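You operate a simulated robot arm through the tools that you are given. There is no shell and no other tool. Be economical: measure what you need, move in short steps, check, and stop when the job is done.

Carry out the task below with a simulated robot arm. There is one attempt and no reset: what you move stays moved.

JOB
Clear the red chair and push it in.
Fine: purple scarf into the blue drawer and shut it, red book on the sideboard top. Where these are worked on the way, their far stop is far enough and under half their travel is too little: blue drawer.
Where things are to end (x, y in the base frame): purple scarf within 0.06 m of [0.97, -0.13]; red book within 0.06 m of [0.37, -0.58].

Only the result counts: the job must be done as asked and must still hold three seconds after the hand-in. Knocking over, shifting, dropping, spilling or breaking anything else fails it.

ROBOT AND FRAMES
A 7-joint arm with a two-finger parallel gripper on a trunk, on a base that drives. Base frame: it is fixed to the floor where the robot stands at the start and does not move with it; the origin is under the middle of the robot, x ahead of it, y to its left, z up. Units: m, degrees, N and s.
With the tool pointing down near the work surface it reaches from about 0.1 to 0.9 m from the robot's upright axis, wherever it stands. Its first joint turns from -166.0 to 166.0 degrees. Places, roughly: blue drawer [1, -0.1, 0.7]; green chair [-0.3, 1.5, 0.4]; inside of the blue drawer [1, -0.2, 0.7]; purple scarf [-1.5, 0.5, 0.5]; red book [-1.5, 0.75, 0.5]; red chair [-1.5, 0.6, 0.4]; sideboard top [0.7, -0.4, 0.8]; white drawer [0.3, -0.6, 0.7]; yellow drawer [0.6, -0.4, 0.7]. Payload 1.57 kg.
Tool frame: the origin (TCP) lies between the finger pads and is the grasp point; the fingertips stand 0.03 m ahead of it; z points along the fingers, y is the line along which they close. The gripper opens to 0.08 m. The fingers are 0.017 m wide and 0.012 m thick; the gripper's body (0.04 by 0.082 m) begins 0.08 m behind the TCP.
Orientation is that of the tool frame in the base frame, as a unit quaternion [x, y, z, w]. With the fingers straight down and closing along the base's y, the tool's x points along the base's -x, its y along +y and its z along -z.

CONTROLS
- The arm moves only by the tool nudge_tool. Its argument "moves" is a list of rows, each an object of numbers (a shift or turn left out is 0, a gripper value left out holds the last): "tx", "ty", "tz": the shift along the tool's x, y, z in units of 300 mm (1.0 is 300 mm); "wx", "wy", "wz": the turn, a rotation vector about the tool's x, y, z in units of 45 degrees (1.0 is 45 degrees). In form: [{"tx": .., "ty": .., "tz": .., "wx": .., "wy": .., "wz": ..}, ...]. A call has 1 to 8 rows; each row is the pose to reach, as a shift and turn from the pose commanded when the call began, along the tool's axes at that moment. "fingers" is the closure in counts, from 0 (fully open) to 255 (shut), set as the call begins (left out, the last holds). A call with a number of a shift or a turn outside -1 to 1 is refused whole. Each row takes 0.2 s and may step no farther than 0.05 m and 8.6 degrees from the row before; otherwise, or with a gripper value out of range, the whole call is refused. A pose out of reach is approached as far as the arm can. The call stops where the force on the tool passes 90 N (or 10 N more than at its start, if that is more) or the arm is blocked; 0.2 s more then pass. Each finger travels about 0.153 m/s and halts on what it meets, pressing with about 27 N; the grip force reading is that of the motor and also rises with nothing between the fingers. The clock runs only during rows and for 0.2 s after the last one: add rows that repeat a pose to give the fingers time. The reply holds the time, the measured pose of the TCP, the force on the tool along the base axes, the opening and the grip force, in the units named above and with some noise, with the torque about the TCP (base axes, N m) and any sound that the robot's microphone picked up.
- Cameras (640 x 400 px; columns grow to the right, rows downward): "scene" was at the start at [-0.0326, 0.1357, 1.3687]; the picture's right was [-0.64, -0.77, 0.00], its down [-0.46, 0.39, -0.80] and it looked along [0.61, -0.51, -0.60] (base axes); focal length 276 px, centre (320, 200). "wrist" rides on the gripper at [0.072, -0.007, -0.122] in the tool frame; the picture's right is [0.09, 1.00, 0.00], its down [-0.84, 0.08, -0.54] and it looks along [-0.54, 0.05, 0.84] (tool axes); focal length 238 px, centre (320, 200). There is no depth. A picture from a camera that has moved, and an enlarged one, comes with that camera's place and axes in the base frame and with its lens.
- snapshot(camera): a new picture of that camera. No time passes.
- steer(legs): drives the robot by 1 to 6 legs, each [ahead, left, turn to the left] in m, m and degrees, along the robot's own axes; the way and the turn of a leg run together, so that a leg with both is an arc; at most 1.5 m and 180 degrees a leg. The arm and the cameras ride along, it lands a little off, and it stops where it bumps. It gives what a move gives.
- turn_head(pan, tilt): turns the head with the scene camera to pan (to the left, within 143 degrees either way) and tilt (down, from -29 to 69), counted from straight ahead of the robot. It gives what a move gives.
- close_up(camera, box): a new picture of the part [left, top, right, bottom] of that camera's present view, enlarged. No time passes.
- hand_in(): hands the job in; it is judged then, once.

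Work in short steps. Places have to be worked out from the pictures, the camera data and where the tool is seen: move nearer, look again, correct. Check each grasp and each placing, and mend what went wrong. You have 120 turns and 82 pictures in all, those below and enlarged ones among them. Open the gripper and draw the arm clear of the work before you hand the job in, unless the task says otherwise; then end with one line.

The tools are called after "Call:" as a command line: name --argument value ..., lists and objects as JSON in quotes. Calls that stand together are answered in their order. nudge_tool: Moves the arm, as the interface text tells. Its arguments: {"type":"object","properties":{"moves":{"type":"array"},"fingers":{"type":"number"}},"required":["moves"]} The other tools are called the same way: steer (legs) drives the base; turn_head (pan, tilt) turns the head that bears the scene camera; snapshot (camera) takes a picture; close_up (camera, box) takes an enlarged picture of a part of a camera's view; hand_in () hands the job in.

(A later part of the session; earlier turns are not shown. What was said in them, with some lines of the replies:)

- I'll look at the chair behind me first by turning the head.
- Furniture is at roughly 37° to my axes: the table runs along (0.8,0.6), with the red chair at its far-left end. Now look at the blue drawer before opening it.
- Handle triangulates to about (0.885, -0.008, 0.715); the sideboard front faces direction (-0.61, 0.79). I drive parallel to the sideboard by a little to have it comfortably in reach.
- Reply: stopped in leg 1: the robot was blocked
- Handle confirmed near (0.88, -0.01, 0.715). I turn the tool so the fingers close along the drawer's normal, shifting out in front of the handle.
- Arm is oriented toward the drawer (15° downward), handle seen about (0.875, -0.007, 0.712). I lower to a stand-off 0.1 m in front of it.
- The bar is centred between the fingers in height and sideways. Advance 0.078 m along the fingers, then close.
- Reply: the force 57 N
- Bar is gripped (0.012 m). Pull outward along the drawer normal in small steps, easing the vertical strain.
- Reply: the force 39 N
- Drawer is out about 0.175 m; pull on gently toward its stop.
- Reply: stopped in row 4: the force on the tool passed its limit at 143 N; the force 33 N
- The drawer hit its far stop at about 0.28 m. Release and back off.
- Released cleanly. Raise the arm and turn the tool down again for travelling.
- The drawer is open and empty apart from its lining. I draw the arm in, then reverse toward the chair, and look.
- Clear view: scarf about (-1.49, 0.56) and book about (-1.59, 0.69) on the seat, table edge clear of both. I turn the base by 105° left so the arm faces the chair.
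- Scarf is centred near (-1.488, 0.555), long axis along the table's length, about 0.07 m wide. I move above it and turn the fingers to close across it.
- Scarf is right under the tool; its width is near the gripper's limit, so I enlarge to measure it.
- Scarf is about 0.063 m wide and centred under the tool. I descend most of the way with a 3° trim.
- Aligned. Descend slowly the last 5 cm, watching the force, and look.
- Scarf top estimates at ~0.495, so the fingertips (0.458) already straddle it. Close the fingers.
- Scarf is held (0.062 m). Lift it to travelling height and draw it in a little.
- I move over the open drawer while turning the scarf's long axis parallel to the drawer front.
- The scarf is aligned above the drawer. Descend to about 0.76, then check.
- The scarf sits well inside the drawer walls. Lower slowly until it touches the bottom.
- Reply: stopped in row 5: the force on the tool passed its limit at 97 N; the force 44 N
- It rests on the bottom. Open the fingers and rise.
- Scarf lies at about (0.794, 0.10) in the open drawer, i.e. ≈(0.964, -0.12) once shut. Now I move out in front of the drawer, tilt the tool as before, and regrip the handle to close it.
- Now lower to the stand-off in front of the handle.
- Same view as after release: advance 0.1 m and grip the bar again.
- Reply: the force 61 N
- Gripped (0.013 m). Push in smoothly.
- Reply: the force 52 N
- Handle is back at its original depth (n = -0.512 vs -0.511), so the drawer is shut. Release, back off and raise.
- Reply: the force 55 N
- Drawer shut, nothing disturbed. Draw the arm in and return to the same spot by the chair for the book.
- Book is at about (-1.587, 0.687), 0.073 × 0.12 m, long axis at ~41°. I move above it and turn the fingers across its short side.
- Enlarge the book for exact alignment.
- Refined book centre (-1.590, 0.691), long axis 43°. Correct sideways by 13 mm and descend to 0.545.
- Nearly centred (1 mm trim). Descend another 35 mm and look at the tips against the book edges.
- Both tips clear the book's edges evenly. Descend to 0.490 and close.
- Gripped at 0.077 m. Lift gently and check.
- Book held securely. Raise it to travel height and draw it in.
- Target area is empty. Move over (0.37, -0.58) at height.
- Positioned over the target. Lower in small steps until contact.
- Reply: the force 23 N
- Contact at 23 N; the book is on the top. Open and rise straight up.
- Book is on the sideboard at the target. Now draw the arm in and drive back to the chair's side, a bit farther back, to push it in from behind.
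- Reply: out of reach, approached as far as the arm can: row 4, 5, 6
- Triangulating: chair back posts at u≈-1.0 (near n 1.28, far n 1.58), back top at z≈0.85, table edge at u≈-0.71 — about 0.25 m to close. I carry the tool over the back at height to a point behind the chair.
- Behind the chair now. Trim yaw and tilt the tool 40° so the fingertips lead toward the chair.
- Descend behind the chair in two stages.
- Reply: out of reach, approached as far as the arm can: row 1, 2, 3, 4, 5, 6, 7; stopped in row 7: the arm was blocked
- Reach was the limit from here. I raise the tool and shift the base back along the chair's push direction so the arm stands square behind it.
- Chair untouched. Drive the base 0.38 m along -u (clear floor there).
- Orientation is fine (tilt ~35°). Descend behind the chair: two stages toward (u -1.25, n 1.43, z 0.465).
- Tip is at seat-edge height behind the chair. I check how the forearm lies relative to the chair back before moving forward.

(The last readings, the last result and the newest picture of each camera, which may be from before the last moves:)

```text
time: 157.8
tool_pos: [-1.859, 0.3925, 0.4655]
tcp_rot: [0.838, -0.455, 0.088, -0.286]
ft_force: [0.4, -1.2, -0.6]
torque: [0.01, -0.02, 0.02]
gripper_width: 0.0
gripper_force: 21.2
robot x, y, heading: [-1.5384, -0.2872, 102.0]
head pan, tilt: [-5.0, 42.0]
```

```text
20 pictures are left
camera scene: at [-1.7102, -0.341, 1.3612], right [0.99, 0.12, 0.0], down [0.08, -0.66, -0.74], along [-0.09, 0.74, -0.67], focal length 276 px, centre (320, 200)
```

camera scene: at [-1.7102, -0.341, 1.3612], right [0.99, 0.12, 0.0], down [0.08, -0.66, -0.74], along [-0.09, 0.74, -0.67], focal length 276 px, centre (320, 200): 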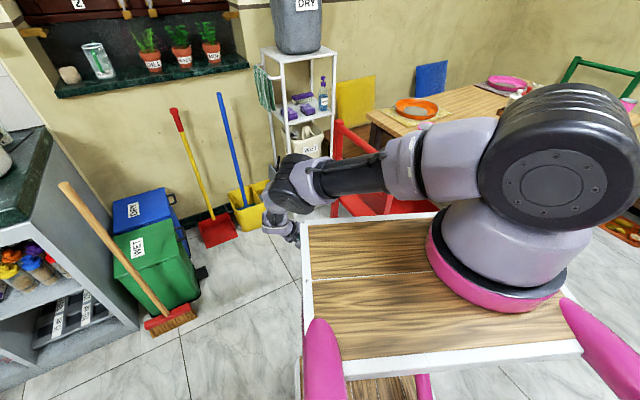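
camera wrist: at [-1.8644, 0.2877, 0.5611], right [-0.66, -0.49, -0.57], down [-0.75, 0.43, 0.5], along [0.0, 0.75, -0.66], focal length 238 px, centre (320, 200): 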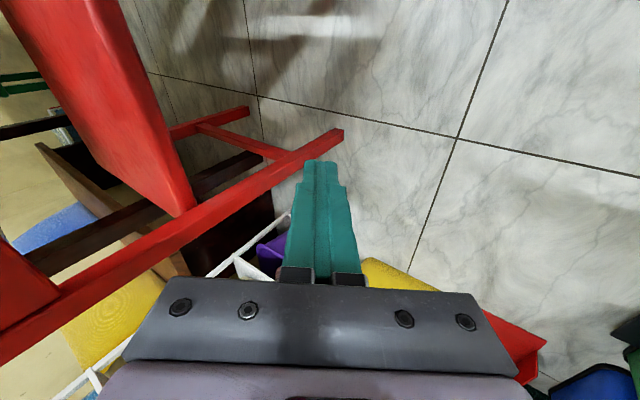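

The arm runs straight behind the chair, well clear of the back. Shift the base 0.19 m along +u; the tip then stops just short of the seat's rear edge.

Call:
steer --legs '[[0.08, -0.172, 0]]'

Call:
snapshot --camera "wrist"

```text
time: 159.3
tool_pos: [-1.7091, 0.5081, 0.466]
tcp_rot: [0.839, -0.454, 0.088, -0.287]
ft_force: [0.0, -0.8, 0.4]
torque: [0.0, -0.02, -0.02]
gripper_width: 0.0
gripper_force: 21.0
robot x, y, heading: [-1.3859, -0.1709, 102.1]
head pan, tilt: [-5.0, 42.0]
```

```text
19 pictures are left
camera wrist: at [-1.7129, 0.4026, 0.5613], right [-0.66, -0.5, -0.57], down [-0.75, 0.43, 0.5], along [0.0, 0.75, -0.66], focal length 238 px, centre (320, 200)
```

wrist: 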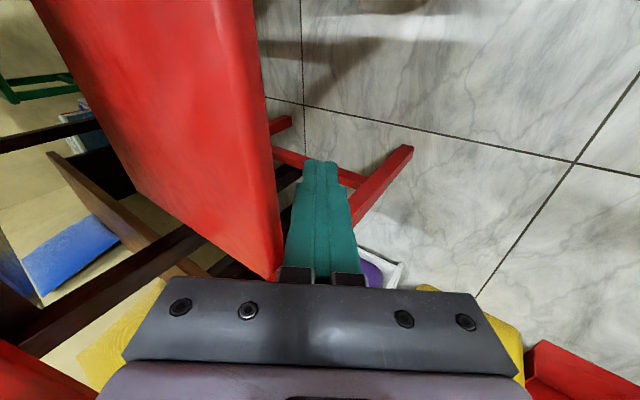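

Tip sits ~3–4 cm behind the seat edge, centred on the chair. Push slowly 0.08 m and see the force and motion.

Call:
nudge_tool --moves '[{"tx": -0.002, "ty": -0.041, "tz": 0.028}, {"tx": -0.004, "ty": -0.082, "tz": 0.057}, {"tx": -0.006, "ty": -0.11, "tz": 0.076}, {"tx": -0.007, "ty": -0.137, "tz": 0.094}, {"tx": -0.008, "ty": -0.165, "tz": 0.113}, {"tx": -0.009, "ty": -0.192, "tz": 0.132}, {"tx": -0.01, "ty": -0.22, "tz": 0.151}]'

Call:
snapshot --camera "wrist"

Call:
snapshot --camera "scene"

```text
time: 160.9
tool_pos: [-1.6465, 0.5559, 0.4661]
tcp_rot: [0.838, -0.455, 0.087, -0.286]
ft_force: [-9.4, -9.8, 0.1]
torque: [-0.16, 0.16, 0.08]
gripper_width: 0.0
gripper_force: 21.2
robot x, y, heading: [-1.3815, -0.1739, 102.3]
head pan, tilt: [-5.0, 42.0]
```

```text
18 pictures are left
camera wrist: at [-1.65, 0.4507, 0.5612], right [-0.66, -0.5, -0.57], down [-0.75, 0.43, 0.5], along [0.0, 0.75, -0.66], focal length 238 px, centre (320, 200)
```

wrist: 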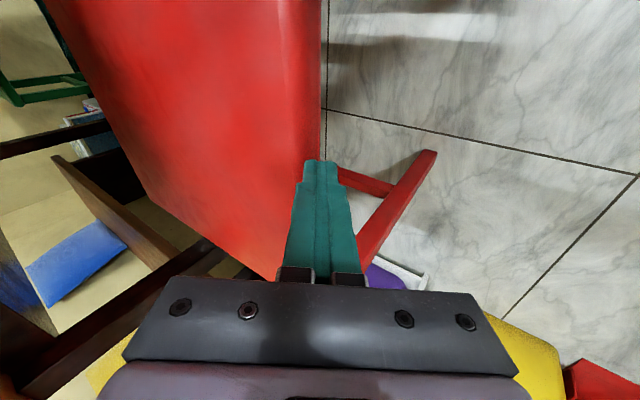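

```text
17 pictures are left
camera scene: at [-1.5589, -0.2263, 1.3611], right [0.99, 0.12, 0.0], down [0.08, -0.66, -0.74], along [-0.09, 0.74, -0.67], focal length 276 px, centre (320, 200)
```

scene: 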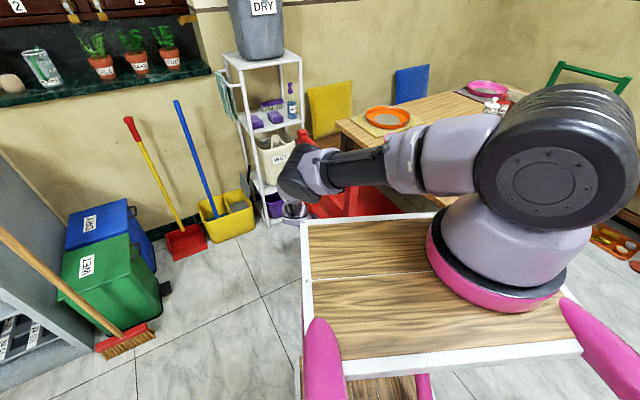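

Contact at ~13 N along the push line, tip aligned with the seat edge. Keep pushing slowly another 0.09 m.

Call:
nudge_tool --moves '[{"tx": -0.001, "ty": -0.031, "tz": 0.021}, {"tx": -0.003, "ty": -0.062, "tz": 0.042}, {"tx": -0.004, "ty": -0.093, "tz": 0.064}, {"tx": -0.005, "ty": -0.124, "tz": 0.085}, {"tx": -0.006, "ty": -0.155, "tz": 0.106}, {"tx": -0.007, "ty": -0.186, "tz": 0.128}, {"tx": -0.009, "ty": -0.217, "tz": 0.149}, {"tx": -0.01, "ty": -0.247, "tz": 0.17}]'

Call:
turn_head --pan 5 --tilt 45

Call:
snapshot --camera "scene"

Call:
snapshot --camera "wrist"

```text
time: 162.8
tool_pos: [-1.5731, 0.6107, 0.4654]
tcp_rot: [0.839, -0.454, 0.088, -0.287]
ft_force: [-12.1, -3.8, -4.3]
torque: [-0.16, 0.29, 0.21]
gripper_width: 0.0
gripper_force: 20.8
robot x, y, heading: [-1.3847, -0.1711, 102.0]
head pan, tilt: [-5.0, 42.0]
```

```text
time: 163.5
tool_pos: [-1.5733, 0.61, 0.467]
tcp_rot: [0.839, -0.455, 0.087, -0.286]
ft_force: [-7.2, 1.3, -2.9]
torque: [-0.02, 0.22, 0.18]
gripper_width: 0.0
gripper_force: 21.3
robot x, y, heading: [-1.3861, -0.173, 102.0]
head pan, tilt: [5.0, 45.0]
```

```text
16 pictures are left
camera scene: at [-1.5723, -0.2312, 1.3569], right [0.96, 0.29, 0.0], down [0.21, -0.68, -0.71], along [-0.21, 0.68, -0.71], focal length 276 px, centre (320, 200)
```

scene: 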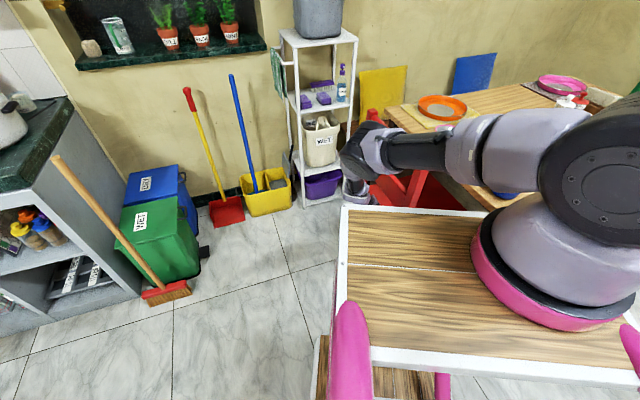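

```text
15 pictures are left
camera wrist: at [-1.5772, 0.505, 0.5612], right [-0.66, -0.49, -0.57], down [-0.75, 0.43, 0.5], along [0.0, 0.75, -0.66], focal length 238 px, centre (320, 200)
```

wrist: 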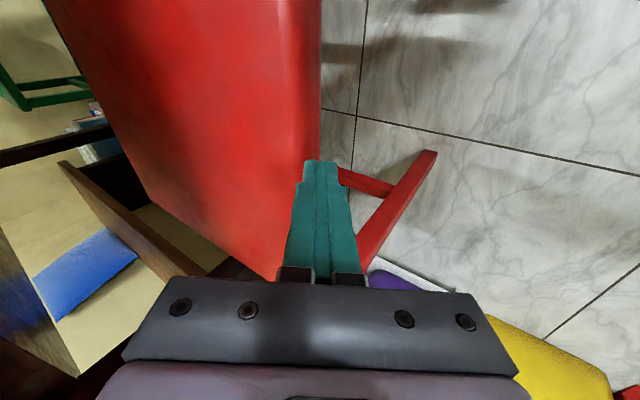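

Chair is following straight, about 0.12 m in; roughly 0.13 m gap between back and table remains. Push another 0.08 m slowly.

Call:
nudge_tool --moves '[{"tx": -0.001, "ty": -0.028, "tz": 0.019}, {"tx": -0.002, "ty": -0.055, "tz": 0.038}, {"tx": -0.003, "ty": -0.082, "tz": 0.057}, {"tx": -0.004, "ty": -0.11, "tz": 0.076}, {"tx": -0.005, "ty": -0.137, "tz": 0.094}, {"tx": -0.006, "ty": -0.165, "tz": 0.113}, {"tx": -0.007, "ty": -0.192, "tz": 0.132}, {"tx": -0.008, "ty": -0.22, "tz": 0.151}]'

Call:
snapshot --camera "wrist"

Call:
close_up --camera "scene" --box '[300, 60, 540, 220]'

```text
time: 165.3
tool_pos: [-1.5098, 0.6573, 0.4657]
tcp_rot: [0.839, -0.455, 0.088, -0.286]
ft_force: [-10.6, -8.0, -10.7]
torque: [-0.38, 0.37, 0.12]
gripper_width: 0.0001
gripper_force: 21.4
robot x, y, heading: [-1.3847, -0.1714, 102.3]
head pan, tilt: [5.0, 45.0]
```

```text
14 pictures are left
camera wrist: at [-1.5136, 0.5525, 0.5616], right [-0.66, -0.5, -0.57], down [-0.75, 0.43, 0.5], along [0.0, 0.75, -0.66], focal length 238 px, centre (320, 200)
```

wrist: 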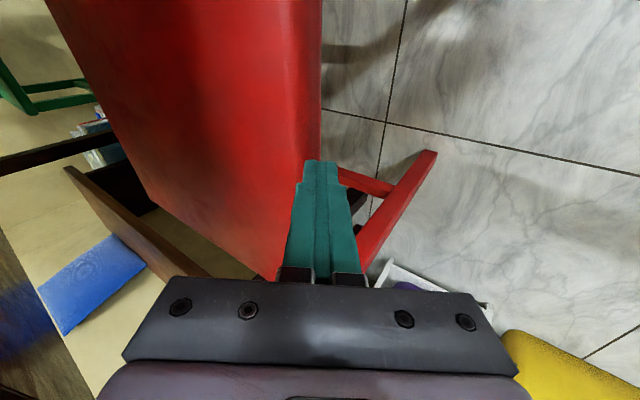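

```text
2.50 times, centred on (420, 140) of scene
camera zoom: at [-1.5725, -0.2311, 1.3568], right [0.96, 0.29, 0.0], down [0.21, -0.68, -0.71], along [-0.21, 0.68, -0.71], focal length 690 px, centre (70, 350)
```

zoom: 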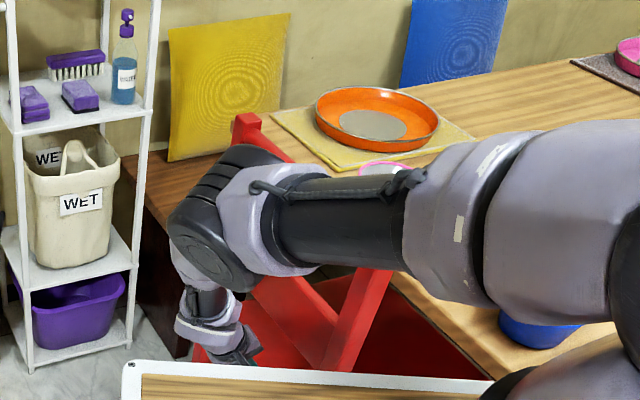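

Moved about 0.2 m; estimated ~5 cm between back and table. Retreat the tool and inspect.

Call:
nudge_tool --moves '[{"tx": 0.003, "ty": 0.07, "tz": -0.048}, {"tx": 0.008, "ty": 0.18, "tz": -0.124}, {"tx": 0.012, "ty": 0.3, "tz": -0.206}, {"tx": 0.017, "ty": 0.42, "tz": -0.289}, {"tx": 0.022, "ty": 0.54, "tz": -0.37}, {"tx": 0.027, "ty": 0.66, "tz": -0.454}]'

Call:
nudge_tool --moves '[{"ty": -0.08, "tz": -0.123}, {"ty": -0.16, "tz": -0.246}, {"ty": -0.24, "tz": -0.369}, {"ty": -0.32, "tz": -0.492}, {"ty": -0.4, "tz": -0.615}, {"ty": -0.48, "tz": -0.738}, {"ty": -0.56, "tz": -0.86}]'

Call:
nudge_tool --moves '[{"ty": -0.08, "tz": -0.123}, {"ty": -0.16, "tz": -0.246}, {"ty": -0.24, "tz": -0.369}, {"ty": -0.32, "tz": -0.492}, {"ty": -0.4, "tz": -0.615}, {"ty": -0.48, "tz": -0.738}]'

Call:
snapshot --camera "scene"

```text
time: 166.7
tool_pos: [-1.7001, 0.514, 0.4663]
tcp_rot: [0.839, -0.455, 0.087, -0.286]
ft_force: [0.5, 0.8, 0.3]
torque: [0.0, 0.01, 0.02]
gripper_width: 0.0001
gripper_force: 21.4
robot x, y, heading: [-1.3827, -0.1741, 102.1]
head pan, tilt: [5.0, 45.0]
```

```text
time: 168.3
tool_pos: [-1.6842, 0.4783, 0.7736]
tcp_rot: [0.839, -0.455, 0.087, -0.286]
ft_force: [0.8, 0.5, -0.3]
torque: [0.0, -0.02, -0.02]
gripper_width: 0.0
gripper_force: 20.5
robot x, y, heading: [-1.3832, -0.1711, 102.0]
head pan, tilt: [5.0, 45.0]
```

```text
time: 169.7
tool_pos: [-1.6759, 0.4538, 1.0339]
tcp_rot: [0.838, -0.455, 0.089, -0.287]
ft_force: [-1.0, 0.6, 0.1]
torque: [-0.01, -0.03, 0.0]
gripper_width: 0.0001
gripper_force: 21.5
robot x, y, heading: [-1.3846, -0.1674, 101.9]
head pan, tilt: [5.0, 45.0]
```

```text
12 pictures are left
camera scene: at [-1.5727, -0.2312, 1.3568], right [0.96, 0.29, 0.0], down [0.21, -0.68, -0.71], along [-0.21, 0.68, -0.71], focal length 276 px, centre (320, 200)
```

scene: 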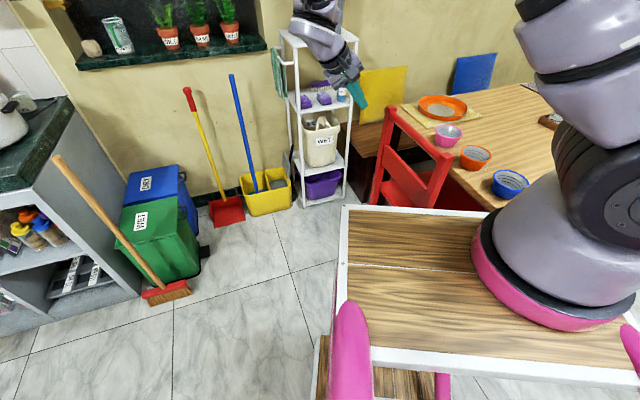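

The chair moved in; I enlarge to check its squareness and the gap to the table.

Call:
close_up --camera "scene" --box '[350, 85, 510, 215]'

```text
3.08 times, centred on (430, 150) of scene
camera zoom: at [-1.5727, -0.2312, 1.3568], right [0.96, 0.29, 0.0], down [0.21, -0.68, -0.71], along [-0.21, 0.68, -0.71], focal length 849 px, centre (-18, 354)
```

zoom: 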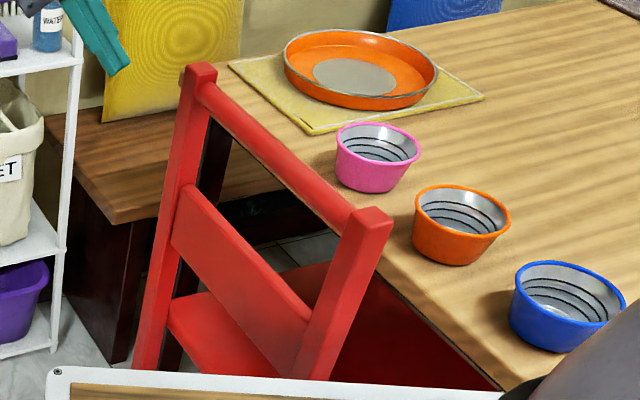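

Chair is square to the table, with roughly 7 cm left between back and edge. I'll go back along the same path and push 3 cm further.

Call:
nudge_tool --moves '[{"ty": 0.08, "tz": 0.123}, {"ty": 0.16, "tz": 0.246}, {"ty": 0.24, "tz": 0.369}, {"ty": 0.32, "tz": 0.492}, {"ty": 0.4, "tz": 0.615}, {"ty": 0.48, "tz": 0.738}]'

Call:
nudge_tool --moves '[{"ty": 0.08, "tz": 0.123}, {"ty": 0.16, "tz": 0.246}, {"ty": 0.24, "tz": 0.369}, {"ty": 0.32, "tz": 0.492}, {"ty": 0.4, "tz": 0.615}, {"ty": 0.48, "tz": 0.738}, {"ty": 0.56, "tz": 0.86}]'

Call:
nudge_tool --moves '[{"tx": -0.005, "ty": -0.12, "tz": 0.083}, {"tx": -0.01, "ty": -0.24, "tz": 0.165}, {"tx": -0.015, "ty": -0.36, "tz": 0.248}, {"tx": -0.02, "ty": -0.48, "tz": 0.33}, {"tx": -0.024, "ty": -0.58, "tz": 0.4}, {"tx": -0.026, "ty": -0.64, "tz": 0.44}, {"tx": -0.028, "ty": -0.69, "tz": 0.475}]'

Call:
nudge_tool --moves '[{"tx": -0.001, "ty": -0.018, "tz": 0.012}, {"tx": -0.002, "ty": -0.036, "tz": 0.025}, {"tx": -0.003, "ty": -0.055, "tz": 0.038}]'

```text
time: 171.1
tool_pos: [-1.6854, 0.482, 0.772]
tcp_rot: [0.839, -0.454, 0.088, -0.287]
ft_force: [0.3, 0.2, 0.9]
torque: [0.02, 0.0, -0.01]
gripper_width: 0.0003
gripper_force: 20.8
robot x, y, heading: [-1.3825, -0.1734, 101.9]
head pan, tilt: [5.0, 45.0]
```

```text
time: 172.7
tool_pos: [-1.7012, 0.5147, 0.4676]
tcp_rot: [0.839, -0.455, 0.087, -0.286]
ft_force: [-0.5, 0.3, -0.7]
torque: [0.01, -0.01, -0.01]
gripper_width: 0.0001
gripper_force: 20.9
robot x, y, heading: [-1.3872, -0.176, 101.9]
head pan, tilt: [5.0, 45.0]
```

```text
time: 174.3
tool_pos: [-1.5003, 0.6633, 0.4661]
tcp_rot: [0.839, -0.454, 0.088, -0.286]
ft_force: [-4.8, -9.8, 4.6]
torque: [-0.05, 0.01, 0.0]
gripper_width: 0.0
gripper_force: 21.5
robot x, y, heading: [-1.3825, -0.1755, 102.2]
head pan, tilt: [5.0, 45.0]
```

```text
time: 175.1
tool_pos: [-1.4831, 0.6769, 0.465]
tcp_rot: [0.838, -0.455, 0.088, -0.287]
ft_force: [-11.0, -8.5, -4.7]
torque: [-0.25, 0.26, 0.09]
gripper_width: 0.0
gripper_force: 21.6
robot x, y, heading: [-1.3815, -0.1711, 102.1]
head pan, tilt: [5.0, 45.0]
```

Pushed 3.3 cm more at the same light force (no table contact). Retreat, raise, and check.

Call:
nudge_tool --moves '[{"tx": 0.003, "ty": 0.07, "tz": -0.048}, {"tx": 0.008, "ty": 0.18, "tz": -0.124}, {"tx": 0.012, "ty": 0.3, "tz": -0.206}, {"tx": 0.017, "ty": 0.42, "tz": -0.289}, {"tx": 0.022, "ty": 0.54, "tz": -0.37}, {"tx": 0.03, "ty": 0.68, "tz": -0.468}]'

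Call:
nudge_tool --moves '[{"ty": -0.08, "tz": -0.123}, {"ty": -0.16, "tz": -0.246}, {"ty": -0.24, "tz": -0.369}, {"ty": -0.32, "tz": -0.492}, {"ty": -0.4, "tz": -0.615}, {"ty": -0.48, "tz": -0.738}, {"ty": -0.56, "tz": -0.86}]'

Call:
nudge_tool --moves '[{"ty": -0.08, "tz": -0.123}, {"ty": -0.16, "tz": -0.246}, {"ty": -0.24, "tz": -0.369}, {"ty": -0.32, "tz": -0.492}, {"ty": -0.4, "tz": -0.615}, {"ty": -0.48, "tz": -0.738}]' --fingers 0

Call:
snapshot --camera "scene"

Call:
close_up --camera "scene" --box '[350, 85, 510, 215]'

```text
refused: row 6 steps farther than a row can; nothing moved
```

```text
time: 176.0
tool_pos: [-1.4816, 0.6535, 0.6035]
tcp_rot: [0.843, -0.452, 0.087, -0.279]
ft_force: [-1.4, -0.6, -0.5]
torque: [0.05, -0.11, -0.03]
gripper_width: 0.0
gripper_force: 21.2
robot x, y, heading: [-1.3849, -0.1734, 102.0]
head pan, tilt: [5.0, 45.0]
stopped in row 4: the force on the tool passed its limit at 120 N (the readings are from after the stop); the commanded pose is now the measured one
```

```text
time: 177.4
tool_pos: [-1.4664, 0.6324, 0.8706]
tcp_rot: [0.842, -0.453, 0.087, -0.279]
ft_force: [-0.9, 1.0, 0.8]
torque: [0.03, -0.04, -0.04]
gripper_width: 0.08
gripper_force: 0.0
robot x, y, heading: [-1.3871, -0.1719, 102.1]
head pan, tilt: [5.0, 45.0]
```

```text
10 pictures are left
camera scene: at [-1.5727, -0.2313, 1.3568], right [0.96, 0.29, 0.0], down [0.21, -0.68, -0.71], along [-0.21, 0.68, -0.71], focal length 276 px, centre (320, 200)
```

scene: 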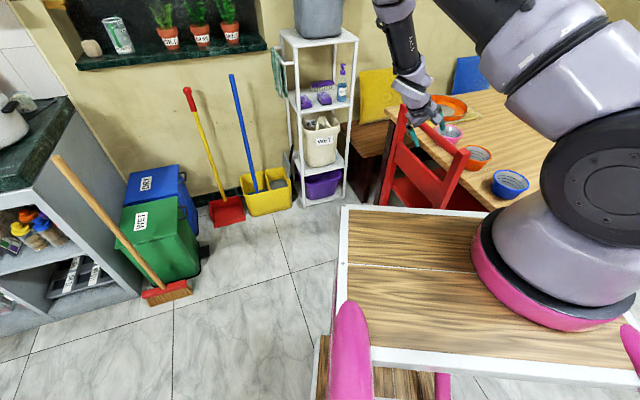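

```text
3.08 times, centred on (430, 150) of scene
camera zoom: at [-1.5727, -0.2313, 1.3568], right [0.96, 0.29, 0.0], down [0.21, -0.68, -0.71], along [-0.21, 0.68, -0.71], focal length 849 px, centre (-18, 354)
```

zoom: 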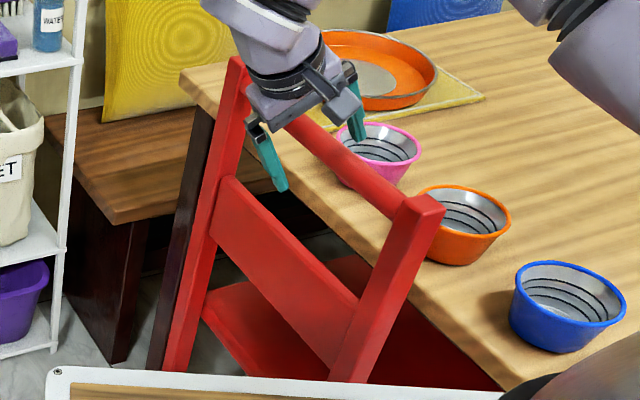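

The retreat row was refused, so the raise brushed the chair and the open fingers now straddle its top rail; forces are ~0. I slide out strictly along the finger axis.

Call:
nudge_tool --moves '[{"tz": -0.05}, {"tz": -0.1}, {"tz": -0.2}, {"tz": -0.33}, {"tz": -0.46}, {"tz": -0.6}, {"tz": -0.74}]'

Call:
close_up --camera "scene" --box '[350, 85, 510, 215]'

```text
time: 179.0
tool_pos: [-1.5533, 0.5422, 1.0529]
tcp_rot: [0.842, -0.453, 0.088, -0.278]
ft_force: [0.7, 0.1, -0.7]
torque: [-0.04, 0.02, 0.04]
gripper_width: 0.0799
gripper_force: 0.1
robot x, y, heading: [-1.3864, -0.1715, 102.3]
head pan, tilt: [5.0, 45.0]
```

```text
3.08 times, centred on (430, 150) of scene
camera zoom: at [-1.5724, -0.231, 1.3569], right [0.96, 0.29, 0.0], down [0.21, -0.68, -0.71], along [-0.21, 0.68, -0.71], focal length 849 px, centre (-18, 354)
```

zoom: 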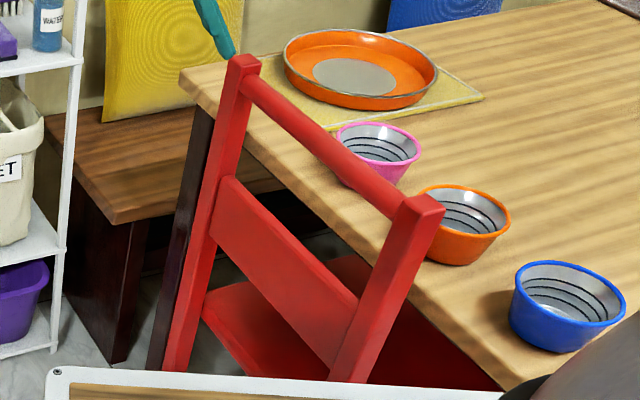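

The chair is square, upright and right up to the table edge; table and bowls are unmoved in the picture. Back the base away so the arm is clear, and take a last look.

Call:
steer --legs '[[-0.45, 0, 0]]'

Call:
turn_head --pan -5 --tilt 35

Call:
snapshot --camera "scene"

```text
time: 181.7
tool_pos: [-1.4605, 0.1072, 1.0524]
tcp_rot: [0.843, -0.453, 0.088, -0.278]
ft_force: [0.4, -0.6, 0.5]
torque: [-0.01, 0.0, 0.0]
gripper_width: 0.0798
gripper_force: 0.2
robot x, y, heading: [-1.2915, -0.6094, 102.3]
head pan, tilt: [5.0, 45.0]
```

```text
time: 182.4
tool_pos: [-1.4604, 0.1068, 1.052]
tcp_rot: [0.843, -0.453, 0.087, -0.278]
ft_force: [0.3, -0.1, 0.9]
torque: [-0.01, 0.01, -0.01]
gripper_width: 0.0797
gripper_force: 0.1
robot x, y, heading: [-1.2943, -0.6081, 102.0]
head pan, tilt: [-5.0, 35.0]
```

```text
7 pictures are left
camera scene: at [-1.4666, -0.6569, 1.3716], right [0.99, 0.12, 0.0], down [0.07, -0.57, -0.82], along [-0.1, 0.81, -0.57], focal length 276 px, centre (320, 200)
```

scene: 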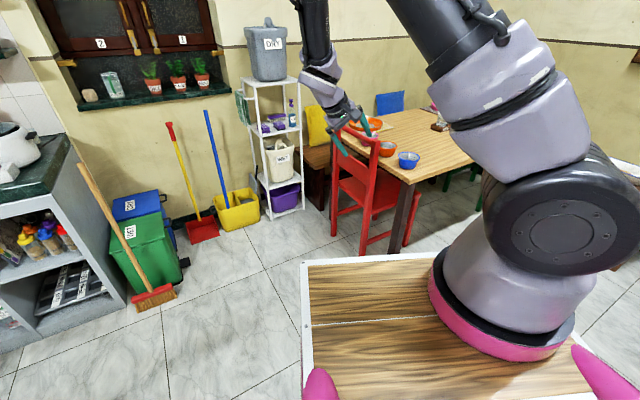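

Everything stands upright: the chair is tucked in, the seat is cleared, and the arm is clear with the gripper open. I hand in.

Call:
hand_in

```text
The job is handed in.
```

The job is handed in: the purple scarf is in the shut blue drawer (about [0.96, -0.12]), the red book is on the sideboard top (about [0.37, -0.58]), and the cleared red chair is pushed in; the arm brushed the chair once on its way out, nudging it up against the table edge, but the table and bowls showed no movement in the pictures.
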